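You operate a simulated robot arm through the tools that you are given. There is no shell and no other tool. Be economical: measure what you need, move in short steps, check, and stop when the job is done.

You are at the controls of a simulated two-armed robot. One attempt, no reset.

## Task
Open the two safes on the bench by the dial card and stand them on the trolley.
Fine: hold each safe still while you turn its dial; leave the dials at that figure. Set down upright: red safe, blue safe.
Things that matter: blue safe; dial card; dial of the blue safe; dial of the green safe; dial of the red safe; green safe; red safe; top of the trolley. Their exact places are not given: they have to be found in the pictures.

Only the result counts: the job must be done as asked and must still hold three seconds after the hand-in. Knocking over, shifting, dropping, spilling or breaking anything else fails it.

## Robot
Two 7-joint arms with fingered hands on one trunk, on a base that drives. Base frame: it is fixed to the floor where the robot stands at the start and does not move with it; the origin is under the middle of the robot, x ahead of it, y to its left, z up; the surface under the hand at the start is at about z = 80. Readings come in cm, rad, newtons and seconds.
The left shoulder is at the start at [6, 17.7, 85], the right one opposite. Places, roughly: dial card [100, 20, 110]; dial of the blue safe [60, -40, 90]; dial of the green safe [90, 10, 140]; dial of the red safe [70, -10, 90]; top of the trolley [70, -100, 70]. Payload 4 kg a hand.
The tool frame of a hand sits at the grasp point between the pads (the TCP): z along the fingers, y along the line on which they close. The tips reach 3.7 cm beyond it. The gripper opens to 12.4 cm. The gripper's body begins 4.3 cm behind the TCP. The gripper is a hand of 3 fingers: y runs from the thumb to the fingers, the wrist lies at [-1.5, -10.8, -20.2] in the tool frame, and closing takes about 1.5 s.
Orientation is that of the tool frame in the base frame, as [roll, pitch, yaw] about the fixed x, y, z axes, in that order (R = Rz(yaw) Ry(pitch) Rx(roll)). With the fingers straight down and the wrist toward the robot, the tool's x, y and z point along [0, 1, 0], [1, 0, 0] and [0, 0, -1] of the base frame.

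## Interface
- The arms move only by the tool move_arm. It takes "left_rows", "right_rows" or both (then of equal length, played together; a hand with none holds still); each is a list of rows, each a list of 7 numbers: the shift along the tool's x, y, z in cm, then the turn, a rotation vector about the tool's x, y, z in rad, then the gripper command, from -1 (shut) to 1 (fully open), values between in proportion. In form: [[tx, ty, tz, ax, ay, az, claw], ...]. A call has 1 to 8 rows; each row is the pose to reach, as a shift and turn from the pose commanded when the call began, along the tool's axes at that moment. A row lasts 0.2 s, in which the tool goes at most 5 cm and 0.15 rad; a call with a longer step from one row to the next is refused whole, and so is a gripper value outside its range. A pose out of reach is approached as far as the arm can. The call stops where the force on the tool passes 40 N (or 10 N more than at its start, if that is more) or the arm is blocked; 0.2 s more then pass. Each finger travels about 7.2 cm/s and halts on what it meets, pressing with about 26 N; the grip force reading is that of the motor and also rises with nothing between the fingers. The clock runs only during rows and for 0.2 s after the last one: add rows that repeat a pose to give the fingers time. It gives the time, the measured TCP pose, the force on the tool (base axes), the opening and the grip force at its end, in the units of the frame above (readings bear some noise), with the torque about the TCP (base axes, N m) and any sound that the robot's microphone picked up.
- Cameras (640 x 400 px; columns grow to the right, rows downward): "scene" is now at [5.92, -3.19, 151.81]; the picture's right is [-0.39, -0.92, 0.00], its down [-0.55, 0.23, -0.80] and it looks along [0.74, -0.32, -0.59] (base axes); focal length 258 px, centre (320, 200). "left" rides on the left gripper at [-6.4, -7.6, -13.7] in its tool frame; the picture's right is [-0.84, -0.26, 0.48], its down [0.48, -0.76, 0.43] and it looks along [0.26, 0.60, 0.76] (tool axes); focal length 256 px, centre (320, 200). "right" rides on the right gripper at [6.4, -7.6, -13.7] in its tool frame; the picture's right is [-0.84, 0.26, -0.48], its down [-0.48, -0.76, 0.43] and it looks along [-0.26, 0.60, 0.76] (tool axes); focal length 256 px, centre (320, 200).
- snapshot(camera): a new picture of that camera. It takes no simulated time.
- slide_trunk(by): slides the trunk up (or, below 0, down) by that many cm; the arms and the scene camera ride with it, the base frame stays. It gives what a move gives, with no picture.
- steer(legs): drives the robot by 1 to 6 legs, each [ahead, left, turn to the left] in cm, cm and rad, along the robot's own axes; the way and the turn of a leg run together, so that a leg with both is an arc; at most 150 cm and 3.142 rad a leg. The arms and the cameras ride along, it lands a little off, and it stops where it bumps. It gives what a move gives.
- preshape(shape, hand): the hand has 3 fingers and takes this shape, open, in about a second: jaw (thumb against the fingers, like two jaws); tri (thumb and two fingers); tip (a fingertip pinch); poke (one finger out to press); point (the index stretched); flat (the hand flat); cup (the hand cupped); fist (a fist). The gripper value then closes the fingers along that shape, each until it touches; the sizes above hold for jaw. It gives what a move gives, with no picture.
- aim_head(pan, tilt): turns the head with the scene camera to pan (to the left, within 1.501 rad either way) and tilt (down, from -0.506 to 1.204), counted from straight ahead of the robot. It gives what a move gives.
- measure_at(camera, pixels): there is no depth. For up to 12 entries [column, row, z] of the newest picture of that camera ("zoom" is the newest enlarged one), the place [x, y] in the base frame at which the ray of that pixel passes the height z, good to about 0.2 cm, but the place of the scene camera against the robot may be out by one fixed shift of up to 1.2 cm in any direction. It takes no simulated time.
- inspect(camera, box): a new picture of the part [left, top, right, bottom] of that camera's present view, enlarged. It takes no simulated time.
- hand_in(): hands the job in; it is judged then, once.

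Keep the steps short. Do not move on a guess: measure, check each grasp and each placing, and mend mistakes. In all there are 80 turns and 58 pictures (those below and enlarged ones count). Leave the grippers open and the arms clear of the work at the hand-in unless told otherwise, and finish with a single line.

The tools are called after "Emit:" as a command line: name --argument value ..., lists and objects as JSON in quotes. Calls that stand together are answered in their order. move_arm: Moves the arms, as the interface text tells. Its arguments: {"type":"object","properties":{"left_rows":{"type":"array","items":{"type":"array","items":{"type":"number"}}},"right_rows":{"type":"array","items":{"type":"array","items":{"type":"number"}}}},"required":[]} The other tools are called the same way: slide_trunk (by) slides the trunk up or down; preshape (shape, hand) gives the hand a shape; steer (legs) drives the base; aim_head (pan, tilt) turns the head that bears the scene camera; snapshot (camera) takes a picture; measure_at (camera, pixels) gives the place at which the rays of pixels pass given heights; inspect (camera, box) takes an enlarged picture of a part of a camera's view; hand_in () hands the job in.

At the start:

```text
t: 0.0
left_ee_pos: [51.78, -5.23, 119.5]
left_orientation: [3.141, 0.001, 1.572]
left_force: [-0.2, -0.1, 0.1]
left_moment: [0.03, 0.03, -0.02]
left_gripper_width: 12.36
left_finger_force: 0.1
left_shape: jaw
right_ee_pos: [48.15, -52.35, 119.32]
right_orientation: [-3.141, 0.001, 1.571]
right_force: [0.1, 0.1, -0.4]
right_moment: [0.0, -0.03, 0.0]
right_gripper_width: 12.34
right_finger_force: 0.1
right_shape: jaw
trunk travel left (down, up): [-37.5, 21.5]
robot x, y, heading: [-0.07, -0.17, 0.003]
head pan, tilt: [-0.403, 0.635]
```

scene: 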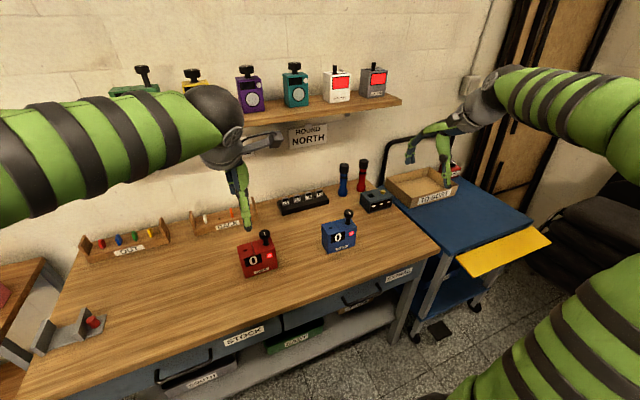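
right: 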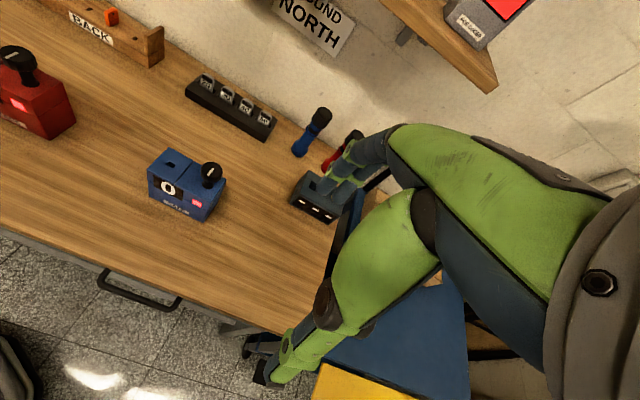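
left: 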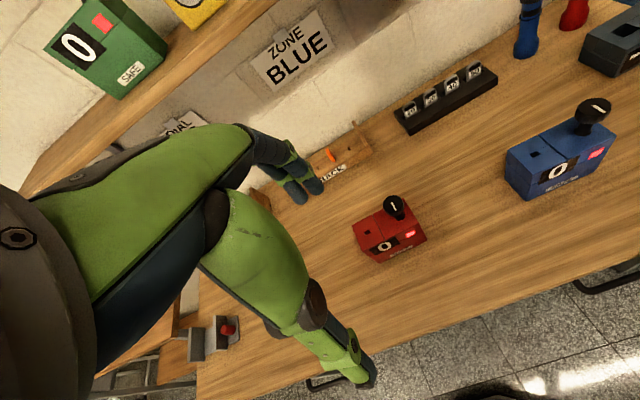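

I see the red safe near scene pixel (258,258) and the blue one near (338,235). The left arm hides the dial card on the wall, so I turn the head toward it and look closer at the safes.

Emit:
inspect --camera "scene" --box '[220, 200, 380, 300]'

Emit:
aim_head --pan 0.3 --tilt 0.4

Emit:
snapshot --camera "scene"

```text
4.00 times, centred on (300, 250) of scene
```

zoom: 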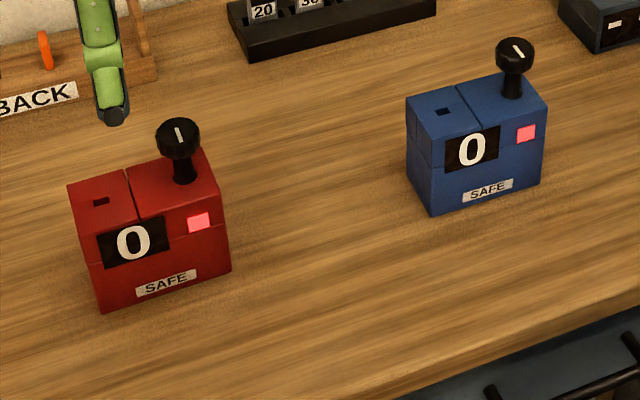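

```text
t: 1.1
left_ee_pos: [51.76, -5.33, 119.5]
left_orientation: [-3.141, -0.001, 1.571]
left_force: [0.8, 0.5, 0.5]
left_moment: [0.03, -0.04, 0.05]
left_gripper_width: 12.37
left_finger_force: 0.1
left_shape: jaw
right_ee_pos: [48.06, -52.51, 119.21]
right_orientation: [-3.139, 0.0, 1.572]
right_force: [-0.4, 0.2, -0.1]
right_moment: [-0.02, 0.03, 0.0]
right_gripper_width: 12.33
right_finger_force: 0.1
right_shape: jaw
trunk travel left (down, up): [-37.5, 21.5]
robot x, y, heading: [0.15, 0.41, 0.007]
head pan, tilt: [0.3, 0.4]
```

```text
53 pictures are left
```

scene: 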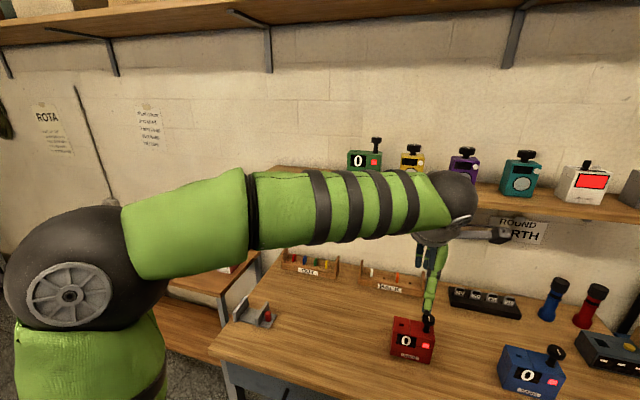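

The card is hidden behind the left forearm. I move the left hand 35 cm to the left, in free air, to clear the view.

Emit:
move_arm --left_rows '[[5, 0, 0, 0, 0, 0, 1], [10, 0, 0, 0, 0, 0, 1], [15, 0, 0, 0, 0, 0, 1], [20, 0, 0, 0, 0, 0, 1], [25, 0, 0, 0, 0, 0, 1], [30, 0, 0, 0, 0, 0, 1], [35, 0, 0, 0, 0, 0, 1], [40, 0, 0, 0, 0, 0, 1]]'

Emit:
snapshot --camera "scene"

```text
t: 2.9
left_ee_pos: [51.72, 35.03, 119.53]
left_orientation: [-3.139, 0.0, 1.569]
left_force: [0.2, 0.1, 0.2]
left_moment: [-0.04, 0.0, -0.02]
left_gripper_width: 12.36
left_finger_force: 0.0
left_shape: jaw
right_ee_pos: [48.05, -52.39, 119.22]
right_orientation: [-3.142, 0.0, 1.571]
right_force: [0.9, 0.4, 0.1]
right_moment: [-0.01, -0.01, 0.01]
right_gripper_width: 12.36
right_finger_force: 0.0
right_shape: jaw
trunk travel left (down, up): [-37.5, 21.5]
robot x, y, heading: [0.06, -0.04, -0.002]
head pan, tilt: [0.3, 0.4]
```

```text
52 pictures are left
```

scene: 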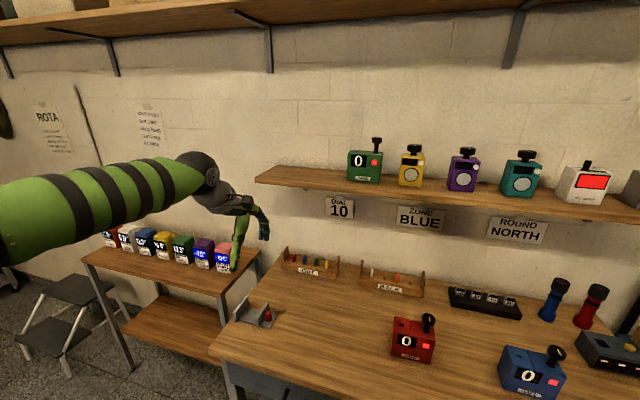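

The card reads "DIAL 10". I enlarge it to be certain, along with the green safe's dial.

Emit:
inspect --camera "scene" --box '[300, 130, 460, 230]'

Emit:
inspect --camera "scene" --box '[360, 270, 600, 400]'

```text
4.00 times, centred on (380, 180) of scene
```

zoom: 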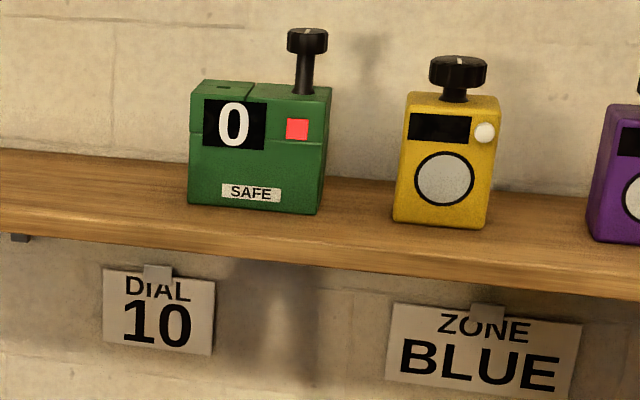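

```text
2.67 times, centred on (480, 335) of scene
```

zoom: 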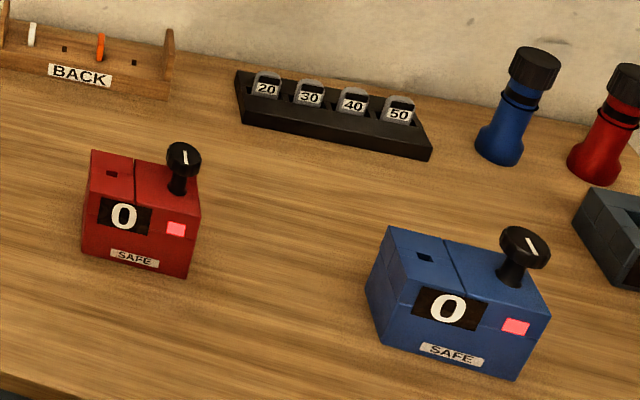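

The dial figure is 10. Only the red and blue safes are on the bench; the green one is on the shelf and stays there. Next I aim at the safes and the trolley to measure them.

Emit:
aim_head --pan -0.3 --tilt 0.7

Emit:
inspect --camera "scene" --box '[220, 120, 380, 220]'

Emit:
snapshot --camera "scene"

```text
t: 3.9
left_ee_pos: [51.81, 34.8, 119.54]
left_orientation: [3.14, 0.001, 1.569]
left_force: [0.1, -0.1, -0.1]
left_moment: [-0.01, -0.03, 0.01]
left_gripper_width: 12.36
left_finger_force: 0.0
left_shape: jaw
right_ee_pos: [48.14, -52.39, 119.2]
right_orientation: [-3.141, 0.001, 1.571]
right_force: [-0.1, -0.1, -0.4]
right_moment: [0.03, 0.02, -0.01]
right_gripper_width: 12.33
right_finger_force: 0.0
right_shape: jaw
trunk travel left (down, up): [-37.5, 21.5]
robot x, y, heading: [0.08, -0.25, -0.003]
head pan, tilt: [-0.3, 0.7]
```

```text
4.00 times, centred on (300, 170) of scene
```

zoom: 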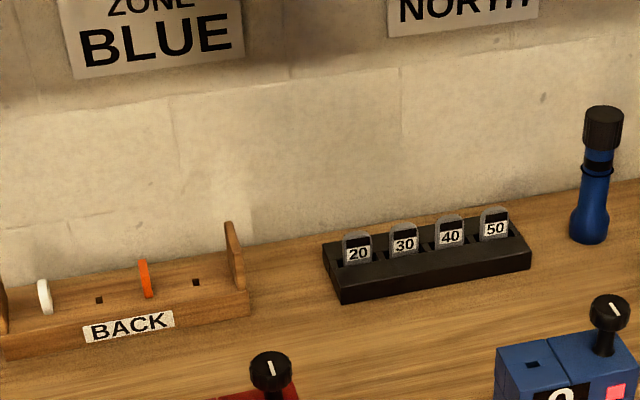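

```text
48 pictures are left
```

scene: 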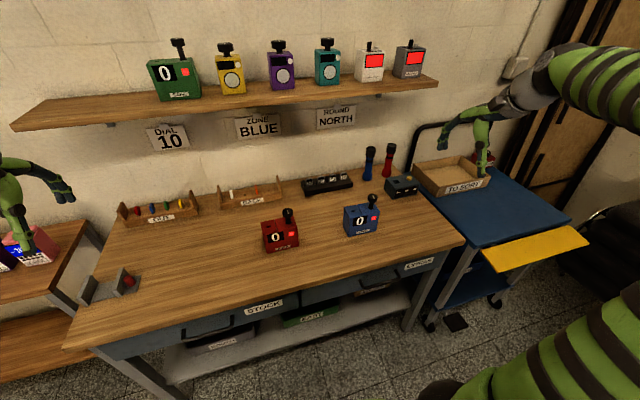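

I enlarge the two safes and use that picture for measuring.

Emit:
inspect --camera "scene" --box '[240, 190, 400, 290]'

```text
4.00 times, centred on (320, 240) of scene
```

zoom: 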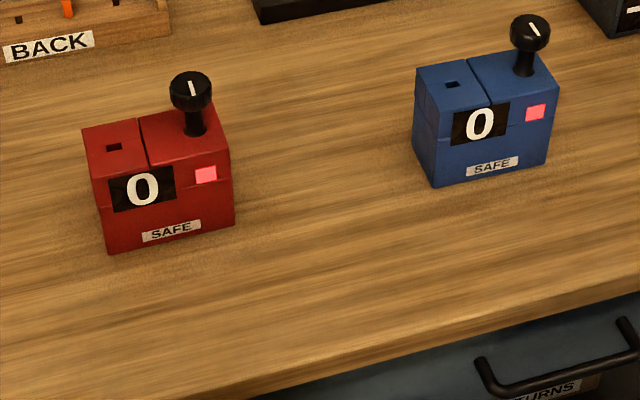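

Emit:
measure_at --camera "zoom" --pixels '[[107, 254, 80], [235, 222, 80], [98, 182, 88], [98, 182, 90], [230, 150, 88], [230, 150, 90], [82, 128, 88], [82, 128, 90], [215, 103, 88], [215, 103, 90], [195, 132, 90], [190, 90, 95]]'

Emit:
measure_at --camera "zoom" --pixels '[[435, 187, 80], [545, 163, 80], [415, 155, 80], [435, 110, 88], [435, 110, 90], [557, 86, 88], [557, 86, 90], [417, 67, 90], [540, 50, 90], [524, 72, 90], [530, 30, 95], [530, 30, 96]]'

```text
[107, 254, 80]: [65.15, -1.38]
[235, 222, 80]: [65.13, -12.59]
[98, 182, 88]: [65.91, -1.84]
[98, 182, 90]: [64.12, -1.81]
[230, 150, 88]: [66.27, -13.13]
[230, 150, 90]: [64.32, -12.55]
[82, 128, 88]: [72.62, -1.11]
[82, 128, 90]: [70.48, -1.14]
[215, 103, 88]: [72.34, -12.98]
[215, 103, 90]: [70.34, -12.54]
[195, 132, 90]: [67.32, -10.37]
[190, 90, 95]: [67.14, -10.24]
```

```text
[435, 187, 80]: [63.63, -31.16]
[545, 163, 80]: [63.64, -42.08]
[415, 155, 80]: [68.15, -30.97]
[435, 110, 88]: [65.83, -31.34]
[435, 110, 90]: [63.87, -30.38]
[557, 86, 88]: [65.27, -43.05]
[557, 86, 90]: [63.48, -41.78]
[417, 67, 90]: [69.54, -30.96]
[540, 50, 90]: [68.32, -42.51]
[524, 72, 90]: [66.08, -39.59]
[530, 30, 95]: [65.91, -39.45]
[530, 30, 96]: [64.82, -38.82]
```

Red safe: front at x≈65, y from −1.4 to −12.6, top about z 89, dial at about (67.2, −10.4). I measure the trolley and the small device on the left of the bench in the scene picture.

Emit:
measure_at --camera "scene" --pixels '[[484, 252, 70], [571, 220, 70], [425, 210, 70], [590, 240, 70], [498, 272, 70], [485, 185, 75], [100, 303, 80], [138, 285, 85], [65, 348, 80], [462, 242, 80], [445, 290, 70], [270, 205, 80]]'

Emit:
inspect --camera "scene" --box '[400, 140, 600, 340]'

```text
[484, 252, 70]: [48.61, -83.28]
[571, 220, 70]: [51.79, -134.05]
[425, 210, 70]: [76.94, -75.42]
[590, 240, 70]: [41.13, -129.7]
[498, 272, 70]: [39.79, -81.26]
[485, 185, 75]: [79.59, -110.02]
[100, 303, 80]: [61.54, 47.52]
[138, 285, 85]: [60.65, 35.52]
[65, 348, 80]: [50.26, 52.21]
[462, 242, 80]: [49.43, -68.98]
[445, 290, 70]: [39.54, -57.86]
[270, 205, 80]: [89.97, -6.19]
```

```text
2.00 times, centred on (500, 240) of scene
```

zoom: 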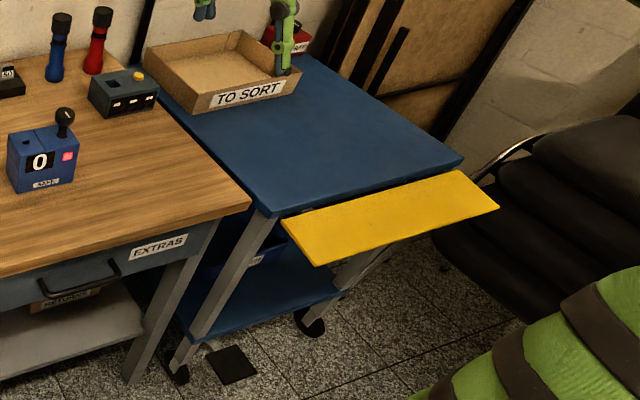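

The trolley top is clear in front of the "TO SORT" tray. I bring the left hand to the left of the red safe with its fingers tilted toward it, stopping about 13 cm short.

Emit:
move_arm --left_rows '[[-3.2, 1.9, 3.2, 0, -0.13, 0, 1], [-6.4, 3.9, 6.4, 0, -0.26, 0, 1], [-9.6, 5.9, 9.6, 0, -0.39, 0, 1], [-12.8, 7.8, 12.8, 0, -0.52, 0, 1], [-16, 9.8, 16, 0, -0.65, 0, 1], [-19.2, 11.7, 19.2, 0, -0.78, 0, 1], [-22.4, 13.7, 22.6, 0, -0.91, 0, 1], [-25.6, 15.7, 26, 0, -1.05, 0, 1]]'

Emit:
snapshot --camera "left"

Emit:
snapshot --camera "scene"

```text
refused: row 7 steps farther than a row can; nothing moved
```

```text
45 pictures are left
```

left: 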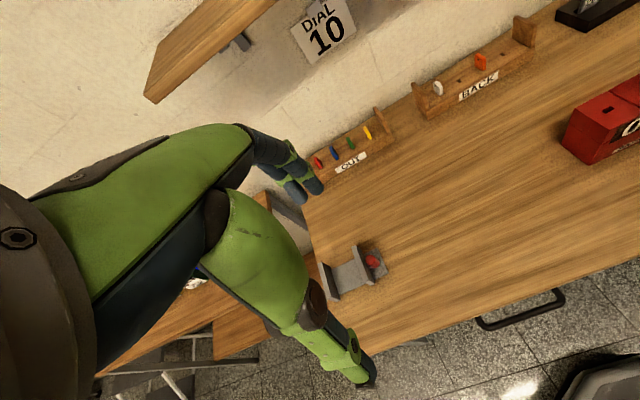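

```text
44 pictures are left
```

scene: 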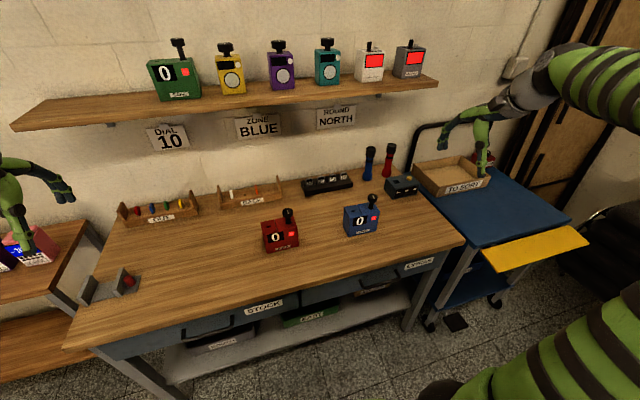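

Row 7 was slightly too long. I repeat the move with shorter, even steps.

Emit:
move_arm --left_rows '[[-3, 1.9, 3, 0, -0.13, 0, 1], [-6, 3.9, 6, 0, -0.26, 0, 1], [-9, 5.9, 9, 0, -0.39, 0, 1], [-12, 7.8, 12, 0, -0.52, 0, 1], [-15, 9.8, 15, 0, -0.65, 0, 1], [-18, 11.7, 18, 0, -0.78, 0, 1], [-21, 13.7, 21, 0, -0.91, 0, 1], [-24, 15.7, 24, 0, -1.05, 0, 1]]'

Emit:
snapshot --camera "left"

Emit:
snapshot --camera "scene"

```text
t: 5.7
left_ee_pos: [67.45, 10.89, 95.42]
left_orientation: [-3.139, 1.052, 1.575]
left_force: [0.2, 0.1, -0.4]
left_moment: [0.0, 0.03, -0.01]
left_gripper_width: 12.37
left_finger_force: 0.1
left_shape: jaw
right_ee_pos: [48.21, -52.35, 119.22]
right_orientation: [-3.14, 0.001, 1.571]
right_force: [-0.4, 0.3, 0.0]
right_moment: [-0.02, 0.0, 0.01]
right_gripper_width: 12.38
right_finger_force: 0.1
right_shape: jaw
trunk travel left (down, up): [-37.5, 21.5]
robot x, y, heading: [-0.16, -0.18, -0.0]
head pan, tilt: [-0.3, 0.7]
```

```text
43 pictures are left
```

left: 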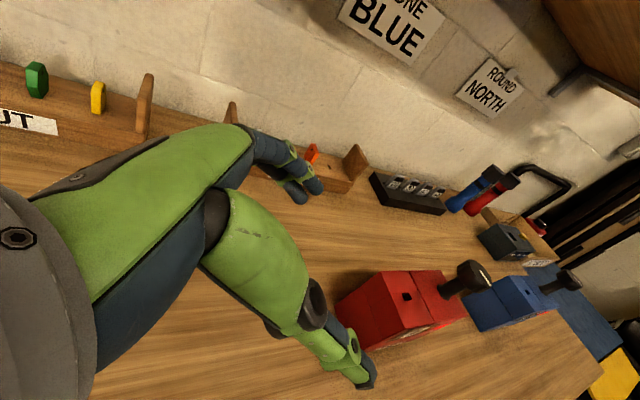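

```text
42 pictures are left
```

scene: 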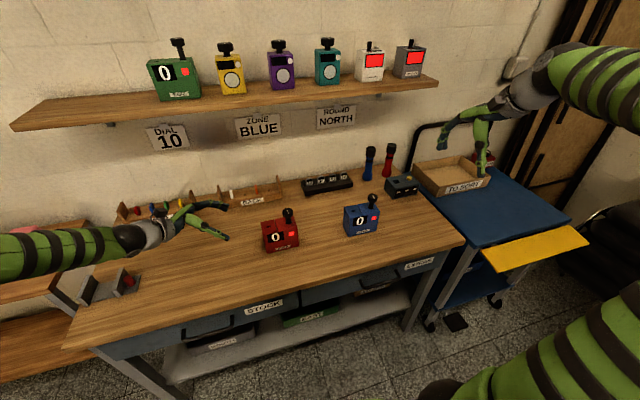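

I enlarge the safe in the left camera, which has no fixed offset, to check its place.

Emit:
inspect --camera "left" --box '[320, 240, 480, 400]'

```text
2.50 times, centred on (400, 320) of left
```

zoom: 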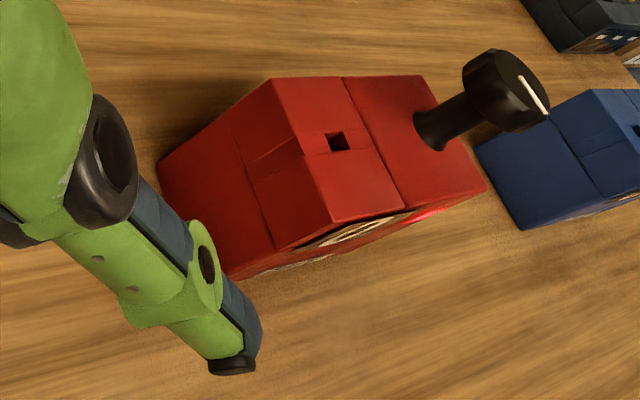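

Emit:
measure_at --camera "zoom" --pixels '[[160, 160, 80], [228, 279, 80], [275, 78, 89], [275, 78, 90], [333, 222, 89], [333, 222, 90], [420, 75, 89], [420, 75, 90], [486, 187, 89], [486, 187, 90], [432, 138, 90], [515, 90, 96]]'

```text
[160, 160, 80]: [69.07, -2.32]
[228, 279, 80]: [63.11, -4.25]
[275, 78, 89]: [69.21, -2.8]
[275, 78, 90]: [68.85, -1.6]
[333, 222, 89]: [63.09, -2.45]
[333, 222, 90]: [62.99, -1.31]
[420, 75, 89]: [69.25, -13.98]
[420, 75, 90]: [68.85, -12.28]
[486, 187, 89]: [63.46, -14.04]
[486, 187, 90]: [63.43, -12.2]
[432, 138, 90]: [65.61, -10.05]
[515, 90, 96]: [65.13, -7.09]
```

The left camera puts the red safe at x 63.1–69.1, y −2.1 to −13.2, top about 89.5. I centre on x 66.1 and advance until the fingers straddle its left end.

Emit:
move_arm --left_rows '[[0.9, -1.35, 4, 0, 0, 0, 1], [0.9, -1.35, 8, 0, 0, 0, 1], [0.9, -1.35, 12, 0, 0, 0, 1], [0.9, -1.35, 15, 0, 0, 0, 1], [0.9, -1.35, 18, 0, 0, 0, 1]]'

Emit:
inspect --camera "scene" --box '[190, 180, 350, 280]'

Emit:
snapshot --camera "left"

```text
t: 6.9
left_ee_pos: [66.01, -4.47, 85.81]
left_orientation: [3.139, 1.049, 1.568]
left_force: [0.3, 0.6, -0.6]
left_moment: [0.02, -0.01, 0.03]
left_gripper_width: 12.38
left_finger_force: 0.0
left_shape: jaw
right_ee_pos: [48.2, -52.5, 119.21]
right_orientation: [3.141, 0.0, 1.57]
right_force: [-1.6, 0.8, -0.3]
right_moment: [-0.03, -0.02, 0.0]
right_gripper_width: 12.37
right_finger_force: 0.0
right_shape: jaw
trunk travel left (down, up): [-37.5, 21.5]
robot x, y, heading: [-0.22, -0.07, 0.003]
head pan, tilt: [-0.3, 0.7]
```

```text
4.00 times, centred on (270, 230) of scene
```

zoom: 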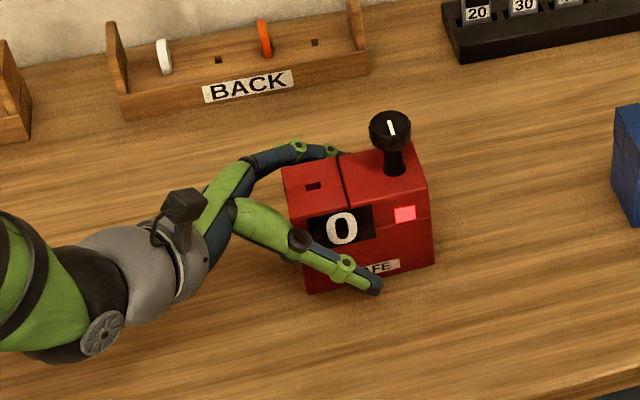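

```text
39 pictures are left
```

left: 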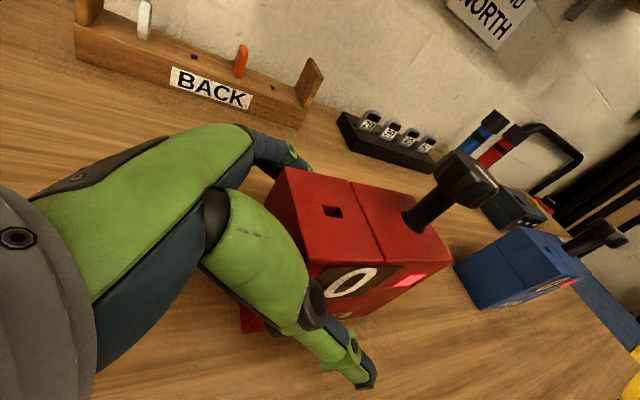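

The fingers straddle the left end, with the 0 still visible on the display. I close the left hand.

Emit:
move_arm --left_rows '[[0, 0, 0, 0, 0, 0, -1], [0, 0, 0, 0, 0, 0, -1], [0, 0, 0, 0, 0, 0, -1], [0, 0, 0, 0, 0, 0, -1], [0, 0, 0, 0, 0, 0, -1], [0, 0, 0, 0, 0, 0, -1], [0, 0, 0, 0, 0, 0, -1], [0, 0, 0, 0, 0, 0, -1]]'

Emit:
inspect --camera "scene" --box '[190, 180, 350, 280]'

```text
t: 8.7
left_ee_pos: [65.95, -4.52, 85.82]
left_orientation: [-3.141, 1.051, 1.571]
left_force: [0.5, 0.2, 1.3]
left_moment: [-0.18, -0.09, 0.05]
left_gripper_width: 7.68
left_finger_force: 26.4
left_shape: jaw
right_ee_pos: [48.06, -52.48, 119.19]
right_orientation: [3.141, 0.001, 1.571]
right_force: [0.3, -0.7, 0.4]
right_moment: [-0.03, 0.01, -0.01]
right_gripper_width: 12.38
right_finger_force: 0.1
right_shape: jaw
trunk travel left (down, up): [-37.5, 21.5]
robot x, y, heading: [0.29, 0.22, 0.001]
head pan, tilt: [-0.3, 0.7]
```

```text
4.00 times, centred on (270, 230) of scene
```

zoom: 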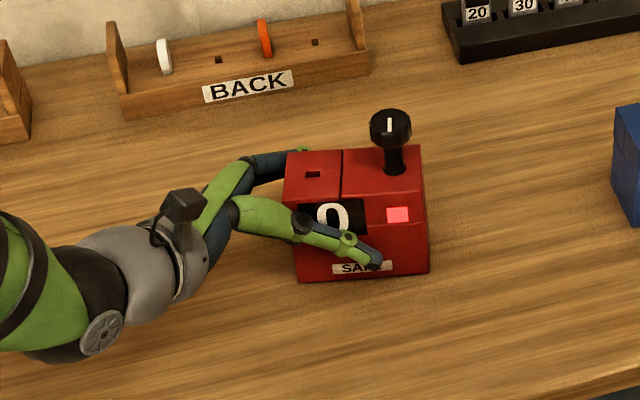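

The grip holds at 26 N; the safe only turned slightly within it. I measure the dial again, correcting the scene by about (−1.2, −0.6) from the left-camera check.

Emit:
measure_at --camera "zoom" --pixels '[[394, 170, 89.5], [390, 126, 95], [390, 126, 94], [390, 122, 95], [372, 130, 95], [411, 128, 95]]'

Emit:
inspect --camera "left" --box '[360, 130, 520, 290]'

```text
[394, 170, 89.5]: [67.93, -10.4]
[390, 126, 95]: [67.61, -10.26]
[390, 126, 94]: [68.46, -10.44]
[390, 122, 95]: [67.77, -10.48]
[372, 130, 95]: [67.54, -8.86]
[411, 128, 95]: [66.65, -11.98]
```

```text
2.50 times, centred on (440, 210) of left
```

zoom: 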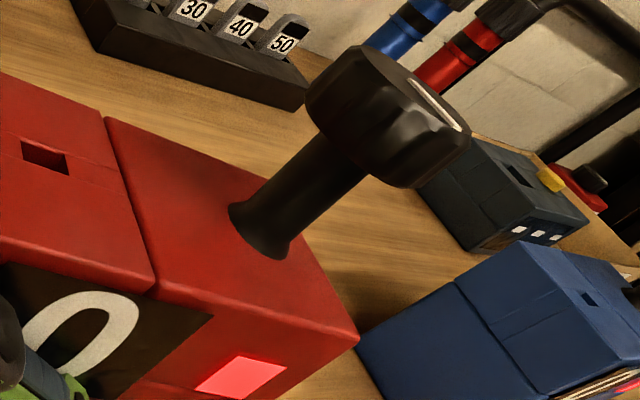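

Emit:
measure_at --camera "zoom" --pixels '[[262, 230, 89.5], [262, 230, 90], [385, 118, 94], [385, 118, 95], [440, 105, 95], [440, 105, 96]]'

```text
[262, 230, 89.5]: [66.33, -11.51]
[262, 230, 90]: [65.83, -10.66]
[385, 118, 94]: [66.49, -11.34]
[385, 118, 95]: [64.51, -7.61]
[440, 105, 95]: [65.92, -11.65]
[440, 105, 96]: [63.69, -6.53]
```

The dial axis is at about (66.4, −11.3), the knob top about z 95. I move the right hand high across toward it with the fingers partly closed.

Emit:
move_arm --right_rows '[[4.4, 2, 0, 0, 0, 0, 0.3], [8.8, 4, 0, 0, 0, 0, 0.3], [13.2, 6, 0, 0, 0, 0, 0.3], [17.6, 8, 0, 0, 0, 0, 0.3], [22, 10, 0, 0, 0, 0, 0.3], [26.4, 12, 0, 0, 0, 0, 0.3], [30.8, 14, 0, 0, 0, 0, 0.3], [35.2, 16, 0, 0, 0, 0, 0.3]]'

Emit:
move_arm --right_rows '[[2, 0.8, 4, 0, 0, 0, 0.3], [4, 1.6, 7, 0, 0, 0, 0.3], [6, 2.3, 10.5, 0, 0, 0, 0.3]]'

Emit:
snapshot --camera "right"

Emit:
inspect --camera "scene" --box '[190, 150, 390, 290]'

```text
t: 10.5
left_ee_pos: [65.94, -4.49, 85.63]
left_orientation: [-3.141, 1.051, 1.571]
left_force: [0.5, 0.3, 0.3]
left_moment: [-0.19, -0.04, 0.06]
left_gripper_width: 7.7
left_finger_force: 26.2
left_shape: jaw
right_ee_pos: [64.04, -17.01, 119.29]
right_orientation: [-3.14, 0.004, 1.569]
right_force: [-0.7, -0.2, -0.4]
right_moment: [-0.01, 0.0, -0.05]
right_gripper_width: 8.11
right_finger_force: 0.0
right_shape: jaw
trunk travel left (down, up): [-37.5, 21.5]
robot x, y, heading: [0.0, -0.07, 0.001]
head pan, tilt: [-0.3, 0.7]
```

```text
t: 11.3
left_ee_pos: [66.03, -4.42, 85.75]
left_orientation: [3.141, 1.051, 1.571]
left_force: [0.9, 0.2, 0.5]
left_moment: [-0.17, -0.07, 0.0]
left_gripper_width: 7.7
left_finger_force: 25.9
left_shape: jaw
right_ee_pos: [66.39, -11.18, 108.69]
right_orientation: [3.141, 0.0, 1.569]
right_force: [0.8, 0.3, -0.2]
right_moment: [0.02, 0.0, -0.01]
right_gripper_width: 8.11
right_finger_force: 0.0
right_shape: jaw
trunk travel left (down, up): [-37.5, 21.5]
robot x, y, heading: [0.2, 0.19, 0.001]
head pan, tilt: [-0.3, 0.7]
```

```text
36 pictures are left
```

right: 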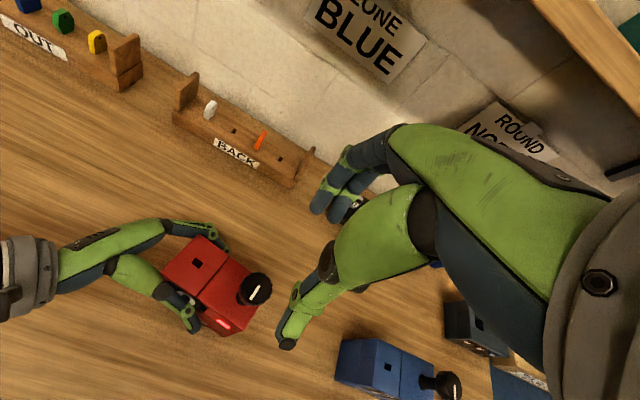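

```text
2.86 times, centred on (290, 220) of scene
```

zoom: 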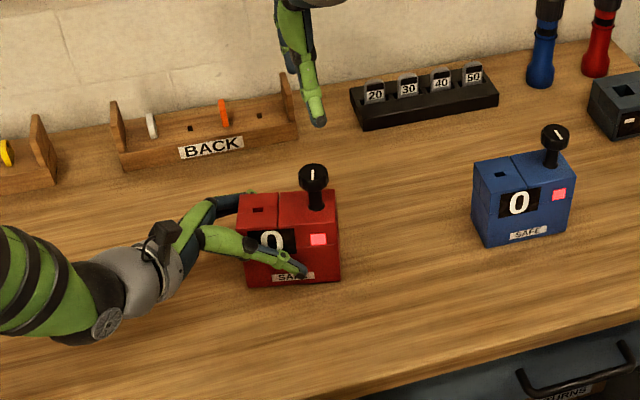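

I check the dial's place in the right camera: knob top near (257, 289).

Emit:
measure_at --camera "right" --pixels '[[257, 289, 95], [257, 289, 94.5], [242, 305, 90], [164, 270, 89.5], [228, 335, 89.5], [252, 303, 93]]'

```text
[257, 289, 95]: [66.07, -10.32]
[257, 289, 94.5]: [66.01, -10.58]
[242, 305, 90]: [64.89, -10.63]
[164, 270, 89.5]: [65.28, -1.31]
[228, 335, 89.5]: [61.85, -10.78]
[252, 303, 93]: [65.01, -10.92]
```

The two cameras agree to about half a centimetre; I take (66.1, −10.9). I lower the right hand to z≈95.5, still open around the knob.

Emit:
move_arm --right_rows '[[0.3, -0.3, 4, 0, 0, 0, 0.2], [0.3, -0.3, 8, 0, 0, 0, 0.2], [0.3, -0.3, 11, 0, 0, 0, 0.2], [0.3, -0.3, 13.2, 0, 0, 0, 0.2]]'

Emit:
inspect --camera "scene" --box '[210, 160, 370, 280]'

```text
t: 12.3
left_ee_pos: [65.96, -4.48, 85.71]
left_orientation: [-3.14, 1.05, 1.573]
left_force: [-0.1, 0.1, 1.0]
left_moment: [-0.13, -0.04, 0.02]
left_gripper_width: 7.72
left_finger_force: 26.0
left_shape: jaw
right_ee_pos: [66.09, -10.93, 95.45]
right_orientation: [3.141, 0.0, 1.571]
right_force: [0.4, 0.7, 0.1]
right_moment: [0.0, -0.03, 0.0]
right_gripper_width: 7.46
right_finger_force: 0.0
right_shape: jaw
trunk travel left (down, up): [-37.5, 21.5]
robot x, y, heading: [0.15, -0.15, 0.006]
head pan, tilt: [-0.3, 0.7]
```

```text
3.33 times, centred on (290, 220) of scene
```

zoom: 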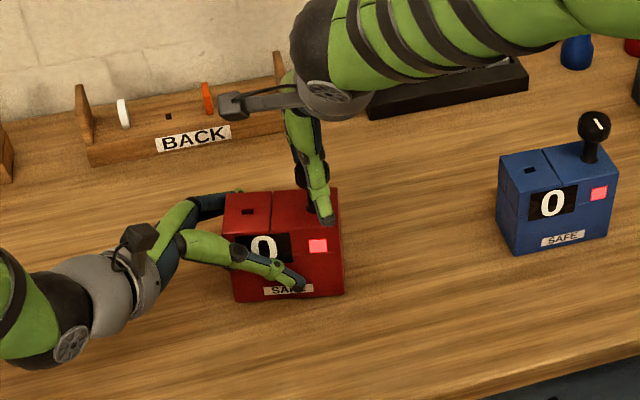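

The thumb sits in front of the knob and the display stays visible. I close the right hand on the knob, then try a small turn clockwise seen from above.

Emit:
move_arm --right_rows '[[0, 0, 0, 0, 0, 0, -1], [0, 0, 0, 0, 0, 0, -1], [0, 0, 0, 0, 0, 0, -1], [0, 0, 0, 0, 0, 0, -1], [0, 0, 0, 0, 0, 0, -1], [0, 0, 0, 0, 0, 0, -1], [0, 0, 0, 0, 0, 0, -1]]'

Emit:
move_arm --right_rows '[[0, 0, 0, 0, 0, 0.1, -1], [0, 0, 0, 0, 0, 0.2, -1], [0, 0, 0, 0, 0, 0.3, -1], [0, 0, 0, 0, 0, 0.4, -1]]'

Emit:
inspect --camera "scene" --box '[210, 160, 370, 280]'

```text
t: 13.9
left_ee_pos: [66.11, -4.4, 85.72]
left_orientation: [-3.141, 1.051, 1.573]
left_force: [3.9, 1.1, 5.1]
left_moment: [-0.2, 0.18, 0.13]
left_gripper_width: 7.7
left_finger_force: 26.0
left_shape: jaw
right_ee_pos: [66.14, -10.98, 95.43]
right_orientation: [-3.141, 0.0, 1.571]
right_force: [-1.4, -1.6, -2.1]
right_moment: [0.0, -0.15, -0.03]
right_gripper_width: 2.95
right_finger_force: 26.0
right_shape: jaw
trunk travel left (down, up): [-37.5, 21.5]
robot x, y, heading: [0.28, 0.24, -0.003]
head pan, tilt: [-0.3, 0.7]
```

```text
t: 14.9
left_ee_pos: [65.97, -4.48, 85.72]
left_orientation: [3.142, 1.051, 1.569]
left_force: [3.6, -1.5, 5.5]
left_moment: [-0.04, 0.21, 0.17]
left_gripper_width: 7.72
left_finger_force: 26.0
left_shape: jaw
right_ee_pos: [66.24, -10.9, 95.55]
right_orientation: [-3.14, -0.002, 1.169]
right_force: [-2.9, 0.4, -2.9]
right_moment: [-0.07, -0.08, 0.05]
right_gripper_width: 2.88
right_finger_force: 25.9
right_shape: jaw
trunk travel left (down, up): [-37.5, 21.5]
robot x, y, heading: [0.2, 0.17, -0.001]
head pan, tilt: [-0.3, 0.7]
```

```text
3.33 times, centred on (290, 220) of scene
```

zoom: 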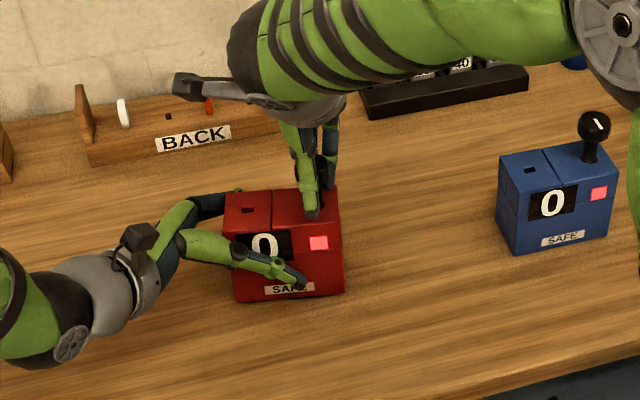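

Still 0 after 0.4 rad clockwise. I turn the other way and compare.

Emit:
move_arm --right_rows '[[0, 0, 0, 0, 0, -0.14, -1], [0, 0, 0, 0, 0, -0.28, -1], [0, 0, 0, 0, 0, -0.42, -1], [0, 0, 0, 0, 0, -0.56, -1], [0, 0, 0, 0, 0, -0.7, -1], [0, 0, 0, 0, 0, -0.84, -1]]'

Emit:
inspect --camera "scene" --box '[210, 160, 370, 280]'

```text
t: 16.3
left_ee_pos: [66.09, -4.53, 85.83]
left_orientation: [3.141, 1.05, 1.571]
left_force: [-1.4, 6.9, 6.9]
left_moment: [-0.71, -0.26, 0.44]
left_gripper_width: 7.7
left_finger_force: 25.9
left_shape: jaw
right_ee_pos: [66.24, -11.05, 95.36]
right_orientation: [3.141, 0.001, 2.009]
right_force: [3.1, -8.1, -3.9]
right_moment: [-0.32, 0.0, -0.59]
right_gripper_width: 2.68
right_finger_force: 25.9
right_shape: jaw
trunk travel left (down, up): [-37.5, 21.5]
robot x, y, heading: [0.13, -0.16, 0.001]
head pan, tilt: [-0.3, 0.7]
```

```text
3.33 times, centred on (290, 220) of scene
```

zoom: 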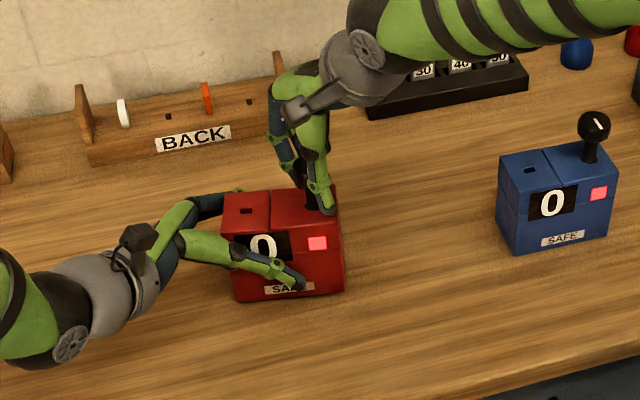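

Counter-clockwise meets a stop (0.6 N m), so clockwise is the increasing way. I turn clockwise past the earlier angle and read again.

Emit:
move_arm --right_rows '[[0, 0, 0, 0, 0, 0.14, -1], [0, 0, 0, 0, 0, 0.28, -1], [0, 0, 0, 0, 0, 0.42, -1], [0, 0, 0, 0, 0, 0.56, -1], [0, 0, 0, 0, 0, 0.7, -1], [0, 0, 0, 0, 0, 0.84, -1], [0, 0, 0, 0, 0, 0.95, -1], [0, 0, 0, 0, 0, 1.05, -1]]'

Emit:
inspect --camera "scene" --box '[210, 160, 370, 280]'

```text
t: 18.1
left_ee_pos: [66.07, -4.54, 85.72]
left_orientation: [3.138, 1.051, 1.566]
left_force: [5.1, -6.3, 8.3]
left_moment: [0.11, 0.22, 0.22]
left_gripper_width: 7.7
left_finger_force: 26.1
left_shape: jaw
right_ee_pos: [66.09, -10.88, 95.49]
right_orientation: [-3.14, -0.001, 0.96]
right_force: [-5.3, 5.8, -7.7]
right_moment: [0.02, 0.26, 0.06]
right_gripper_width: 2.67
right_finger_force: 26.1
right_shape: jaw
trunk travel left (down, up): [-37.5, 21.5]
robot x, y, heading: [0.15, -0.1, -0.002]
head pan, tilt: [-0.3, 0.7]
```

```text
3.33 times, centred on (290, 220) of scene
```

zoom: 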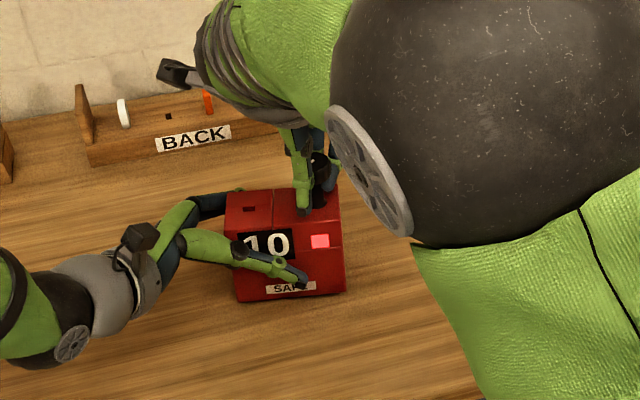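

The display shows 10, but the lamp is still red, perhaps short of the detent centre. I turn a little further and look again.

Emit:
move_arm --right_rows '[[0, 0, 0, 0, 0, 0.06, -1], [0, 0, 0, 0, 0, 0.12, -1], [0, 0, 0, 0, 0, 0.12, -1]]'

Emit:
inspect --camera "scene" --box '[250, 190, 330, 270]'

```text
t: 18.9
left_ee_pos: [65.98, -4.57, 85.79]
left_orientation: [3.137, 1.05, 1.565]
left_force: [3.3, -11.1, 10.5]
left_moment: [0.23, 0.08, 0.14]
left_gripper_width: 7.76
left_finger_force: 26.5
left_shape: jaw
right_ee_pos: [66.14, -10.99, 95.41]
right_orientation: [-3.141, 0.0, 0.841]
right_force: [-4.1, 11.0, -11.1]
right_moment: [0.04, 0.25, 0.07]
right_gripper_width: 2.63
right_finger_force: 25.9
right_shape: jaw
trunk travel left (down, up): [-37.5, 21.5]
robot x, y, heading: [0.18, 0.18, -0.003]
head pan, tilt: [-0.3, 0.7]
```

```text
5.00 times, centred on (290, 230) of scene
```

zoom: 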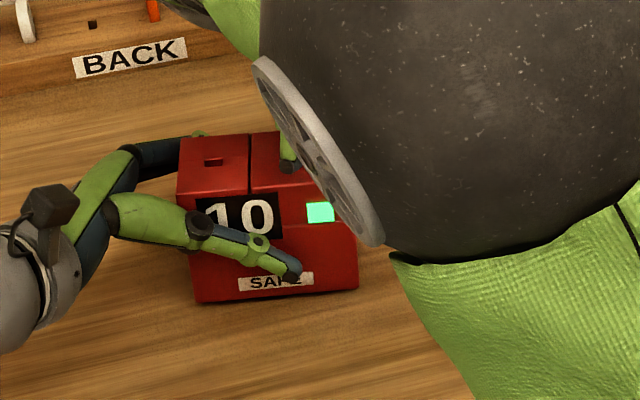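

The lamp is green at 10. I open the right hand in place and raise it straight up.

Emit:
move_arm --right_rows '[[0, 0, 0, 0, 0, 0, 0.2], [0, 0, 0, 0, 0, 0, 0.2], [0, 0, 0, 0, 0, 0, 0.2], [0, 0, 0, 0, 0, 0, 0.2], [0, 0, -4, 0, 0, 0, 0.2], [0, 0, -8, 0, 0, 0, 0.2], [0, 0, -12, 0, 0, 0, 0.2], [0, 0, -16, 0, 0, 0, 0.2]]'

Emit:
move_arm --right_rows '[[-3, -3, 0, 0, 0, -0.1, 0.2], [-6, -6, 0, 0, 0, -0.2, 0.2], [-9, -9, 0, 0, 0, -0.3, 0.2], [-12, -12, 0, 0, 0, -0.4, 0.2], [-15, -13, 0, 0, 0, -0.5, 0.2], [-19, -13, 0, 0, 0, -0.6, 0.2], [-23, -13, 0, 0, 0, -0.7, 0.2]]'

Emit:
inspect --camera "scene" --box '[210, 160, 370, 280]'

```text
t: 20.7
left_ee_pos: [65.98, -4.43, 85.62]
left_orientation: [3.141, 1.052, 1.571]
left_force: [-0.2, 1.4, 3.3]
left_moment: [-0.26, -0.09, 0.08]
left_gripper_width: 7.74
left_finger_force: 26.0
left_shape: jaw
right_ee_pos: [66.01, -10.73, 111.48]
right_orientation: [-3.142, 0.0, 0.843]
right_force: [0.1, -0.2, 0.1]
right_moment: [0.0, -0.04, 0.05]
right_gripper_width: 7.41
right_finger_force: 0.0
right_shape: jaw
trunk travel left (down, up): [-37.5, 21.5]
robot x, y, heading: [0.16, 0.34, -0.0]
head pan, tilt: [-0.3, 0.7]
```

```text
t: 22.3
left_ee_pos: [65.98, -4.49, 85.78]
left_orientation: [3.142, 1.048, 1.57]
left_force: [0.1, 0.1, 1.9]
left_moment: [-0.25, 0.02, -0.04]
left_gripper_width: 7.7
left_finger_force: 25.3
left_shape: jaw
right_ee_pos: [41.03, -19.32, 111.44]
right_orientation: [3.142, 0.003, 1.544]
right_force: [-0.1, 0.0, 0.2]
right_moment: [-0.01, 0.03, 0.0]
right_gripper_width: 7.41
right_finger_force: 0.0
right_shape: jaw
trunk travel left (down, up): [-37.5, 21.5]
robot x, y, heading: [-0.05, 0.13, -0.007]
head pan, tilt: [-0.3, 0.7]
```

```text
3.33 times, centred on (290, 220) of scene
```

zoom: 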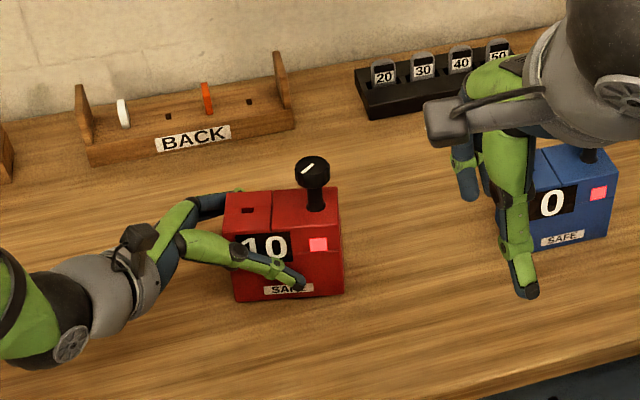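

The display still reads 10, but the lamp is red again, so the dial shifted slightly on release. I look closely at the knob mark.

Emit:
inspect --camera "scene" --box '[260, 190, 310, 250]'

Emit:
inspect --camera "left" --box '[360, 120, 520, 300]'

```text
6.67 times, centred on (285, 220) of scene
```

zoom: 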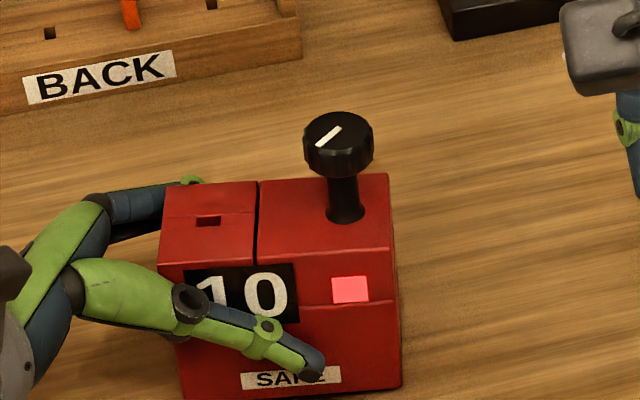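

```text
2.22 times, centred on (440, 210) of left
```

zoom: 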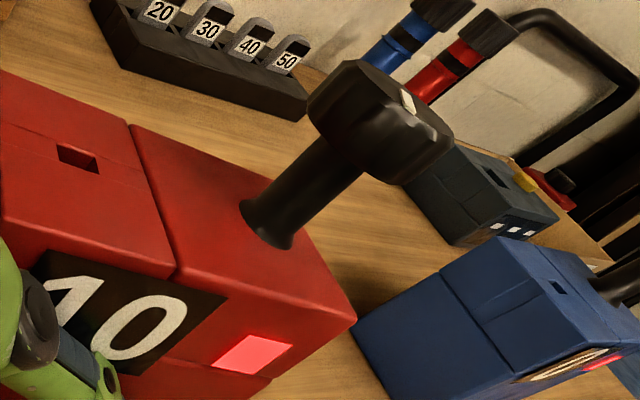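

Emit:
measure_at --camera "scene" --pixels '[[284.7, 212.05, 95], [288.0, 209.2, 95], [284.0, 219.5, 95], [299.0, 214.0, 95]]'

Emit:
measure_at --camera "zoom" --pixels '[[403, 90, 94.9], [412, 112, 94.9], [130, 124, 89.5], [177, 275, 89.5], [355, 320, 89.5]]'

```text
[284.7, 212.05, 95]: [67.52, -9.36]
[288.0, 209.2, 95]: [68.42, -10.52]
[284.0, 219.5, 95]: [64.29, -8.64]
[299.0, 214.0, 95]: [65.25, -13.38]
```

```text
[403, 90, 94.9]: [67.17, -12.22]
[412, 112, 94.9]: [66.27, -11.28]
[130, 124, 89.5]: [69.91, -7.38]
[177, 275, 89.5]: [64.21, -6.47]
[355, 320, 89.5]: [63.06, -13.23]
```

The mark stands at roughly 40° relative to the safe. I return the right hand over the knob to turn slightly further clockwise.

Emit:
move_arm --right_rows '[[1.2, 4, 0, 0, 0, 0, 0.2], [2.5, 8, 0, 0, 0, 0.06, 0.2], [3.8, 12, 0, 0, 0, 0.12, 0.2], [5.1, 16, 0, 0, 0, 0.18, 0.2], [6.5, 20, 0, 0, 0, 0.24, 0.2], [7.8, 23, 0, 0, 0, 0.3, 0.2], [8.6, 25.3, 0, 0, 0, 0.35, 0.2]]'

Emit:
move_arm --right_rows '[[0, 0, 4, 0, 0, 0, 0.2], [0, 0, 8, 0, 0, 0, 0.2], [0, 0, 12, 0, 0, 0, 0.2], [0, 0, 16, 0, 0, 0, 0.2]]'

Emit:
move_arm --right_rows '[[0, 0, 0, 0, 0, 0, -1], [0, 0, 0, 0, 0, 0, -1], [0, 0, 0, 0, 0, 0, -1], [0, 0, 0, 0, 0, 0, -1], [0, 0, 0, 0, 0, 0, -1], [0, 0, 0, 0, 0, 0.1, -1], [0, 0, 0, 0, 0, 0.1, -1]]'

Emit:
inspect --camera "scene" --box '[240, 180, 330, 260]'

```text
t: 23.9
left_ee_pos: [66.03, -4.54, 85.75]
left_orientation: [3.141, 1.051, 1.57]
left_force: [-0.5, -0.2, 0.9]
left_moment: [-0.19, -0.04, 0.01]
left_gripper_width: 7.72
left_finger_force: 26.2
left_shape: jaw
right_ee_pos: [66.65, -11.57, 111.54]
right_orientation: [3.141, 0.001, 1.189]
right_force: [0.0, 0.6, -0.1]
right_moment: [-0.01, 0.0, 0.0]
right_gripper_width: 7.42
right_finger_force: 0.1
right_shape: jaw
trunk travel left (down, up): [-37.5, 21.5]
robot x, y, heading: [0.25, 0.23, -0.002]
head pan, tilt: [-0.3, 0.7]
```

```text
t: 24.9
left_ee_pos: [66.06, -4.51, 85.72]
left_orientation: [3.141, 1.051, 1.57]
left_force: [1.4, -0.2, 0.8]
left_moment: [-0.2, 0.14, 0.14]
left_gripper_width: 7.75
left_finger_force: 25.8
left_shape: jaw
right_ee_pos: [66.86, -11.47, 95.46]
right_orientation: [-3.139, 0.0, 1.192]
right_force: [-2.0, -0.2, 1.5]
right_moment: [0.01, 0.03, 0.03]
right_gripper_width: 7.54
right_finger_force: 0.0
right_shape: jaw
trunk travel left (down, up): [-37.5, 21.5]
robot x, y, heading: [-0.26, 0.19, 0.007]
head pan, tilt: [-0.3, 0.7]
```

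```text
t: 26.5
left_ee_pos: [65.98, -4.51, 85.8]
left_orientation: [-3.14, 1.051, 1.571]
left_force: [5.9, -0.3, 2.6]
left_moment: [-0.14, 0.36, 0.32]
left_gripper_width: 7.74
left_finger_force: 26.0
left_shape: jaw
right_ee_pos: [66.72, -11.51, 95.42]
right_orientation: [-3.141, 0.001, 1.092]
right_force: [-3.6, 1.0, -0.3]
right_moment: [0.0, 0.12, 0.05]
right_gripper_width: 4.55
right_finger_force: 26.2
right_shape: jaw
trunk travel left (down, up): [-37.5, 21.5]
robot x, y, heading: [0.17, -0.09, 0.0]
head pan, tilt: [-0.3, 0.7]
```

```text
5.00 times, centred on (285, 220) of scene
```

zoom: 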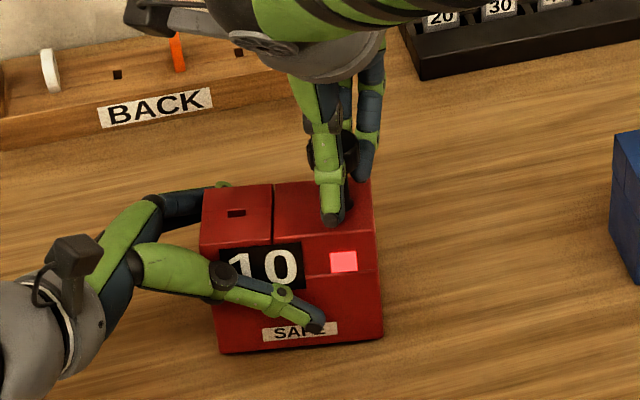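

The grip is off-centre (opening 4.55 instead of 2.9). I open, shift the hand to (66.2, −10.9), and close again.

Emit:
move_arm --right_rows '[[0, 0, 0, 0, 0, 0, 0.2], [0, 0, 0, 0, 0, 0, 0.2], [0.15, -0.36, 0, 0, 0, -0.05, 0.2], [0.3, -0.72, 0, 0, 0, -0.1, 0.2]]'

Emit:
move_arm --right_rows '[[0, 0, 0, 0, 0, 0, -1], [0, 0, 0, 0, 0, 0, -1], [0, 0, 0, 0, 0, 0, -1], [0, 0, 0, 0, 0, 0, -1], [0, 0, 0, 0, 0, 0, -1], [0, 0, 0, 0, 0, 0, -1]]'

Emit:
move_arm --right_rows '[[0, 0, 0, 0, 0, 0.07, -1], [0, 0, 0, 0, 0, 0.14, -1], [0, 0, 0, 0, 0, 0.14, -1], [0, 0, 0, 0, 0, 0.14, -1]]'

Emit:
inspect --camera "scene" --box '[240, 180, 330, 260]'

```text
t: 27.5
left_ee_pos: [65.95, -4.46, 85.76]
left_orientation: [3.141, 1.051, 1.57]
left_force: [0.3, 0.9, 2.3]
left_moment: [-0.29, -0.12, 0.09]
left_gripper_width: 7.73
left_finger_force: 26.1
left_shape: jaw
right_ee_pos: [66.19, -10.79, 95.56]
right_orientation: [3.14, 0.0, 1.192]
right_force: [0.1, -0.2, -0.4]
right_moment: [0.03, 0.0, -0.01]
right_gripper_width: 7.42
right_finger_force: 0.1
right_shape: jaw
trunk travel left (down, up): [-37.5, 21.5]
robot x, y, heading: [-0.07, 0.25, -0.0]
head pan, tilt: [-0.3, 0.7]
```

```text
t: 28.9
left_ee_pos: [66.06, -4.48, 85.77]
left_orientation: [-3.141, 1.05, 1.57]
left_force: [0.8, -1.3, 3.8]
left_moment: [-0.15, 0.21, 0.07]
left_gripper_width: 7.74
left_finger_force: 25.9
left_shape: jaw
right_ee_pos: [66.19, -10.99, 95.56]
right_orientation: [-3.141, -0.001, 1.189]
right_force: [-0.8, 1.6, -2.1]
right_moment: [-0.07, -0.17, -0.01]
right_gripper_width: 2.92
right_finger_force: 26.1
right_shape: jaw
trunk travel left (down, up): [-37.5, 21.5]
robot x, y, heading: [0.2, 0.06, -0.002]
head pan, tilt: [-0.3, 0.7]
```

```text
t: 29.9
left_ee_pos: [65.97, -4.59, 85.85]
left_orientation: [-3.141, 1.05, 1.571]
left_force: [1.8, -2.9, 6.3]
left_moment: [-0.06, 0.18, 0.09]
left_gripper_width: 7.75
left_finger_force: 25.8
left_shape: jaw
right_ee_pos: [66.1, -10.93, 95.54]
right_orientation: [-3.141, 0.0, 1.053]
right_force: [-2.0, 3.6, -3.5]
right_moment: [-0.05, -0.09, 0.07]
right_gripper_width: 2.93
right_finger_force: 26.0
right_shape: jaw
trunk travel left (down, up): [-37.5, 21.5]
robot x, y, heading: [-0.26, 0.32, 0.004]
head pan, tilt: [-0.3, 0.7]
```

```text
5.00 times, centred on (285, 220) of scene
```

zoom: 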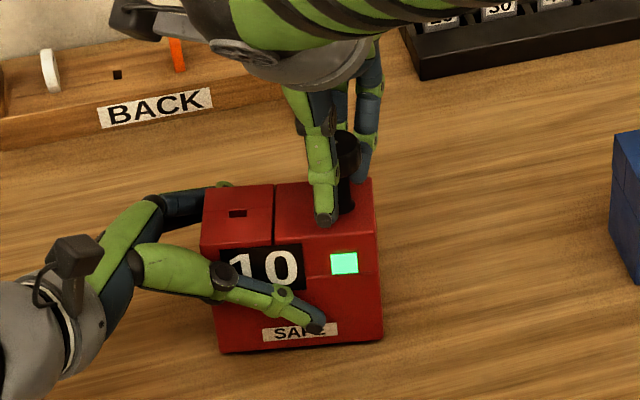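

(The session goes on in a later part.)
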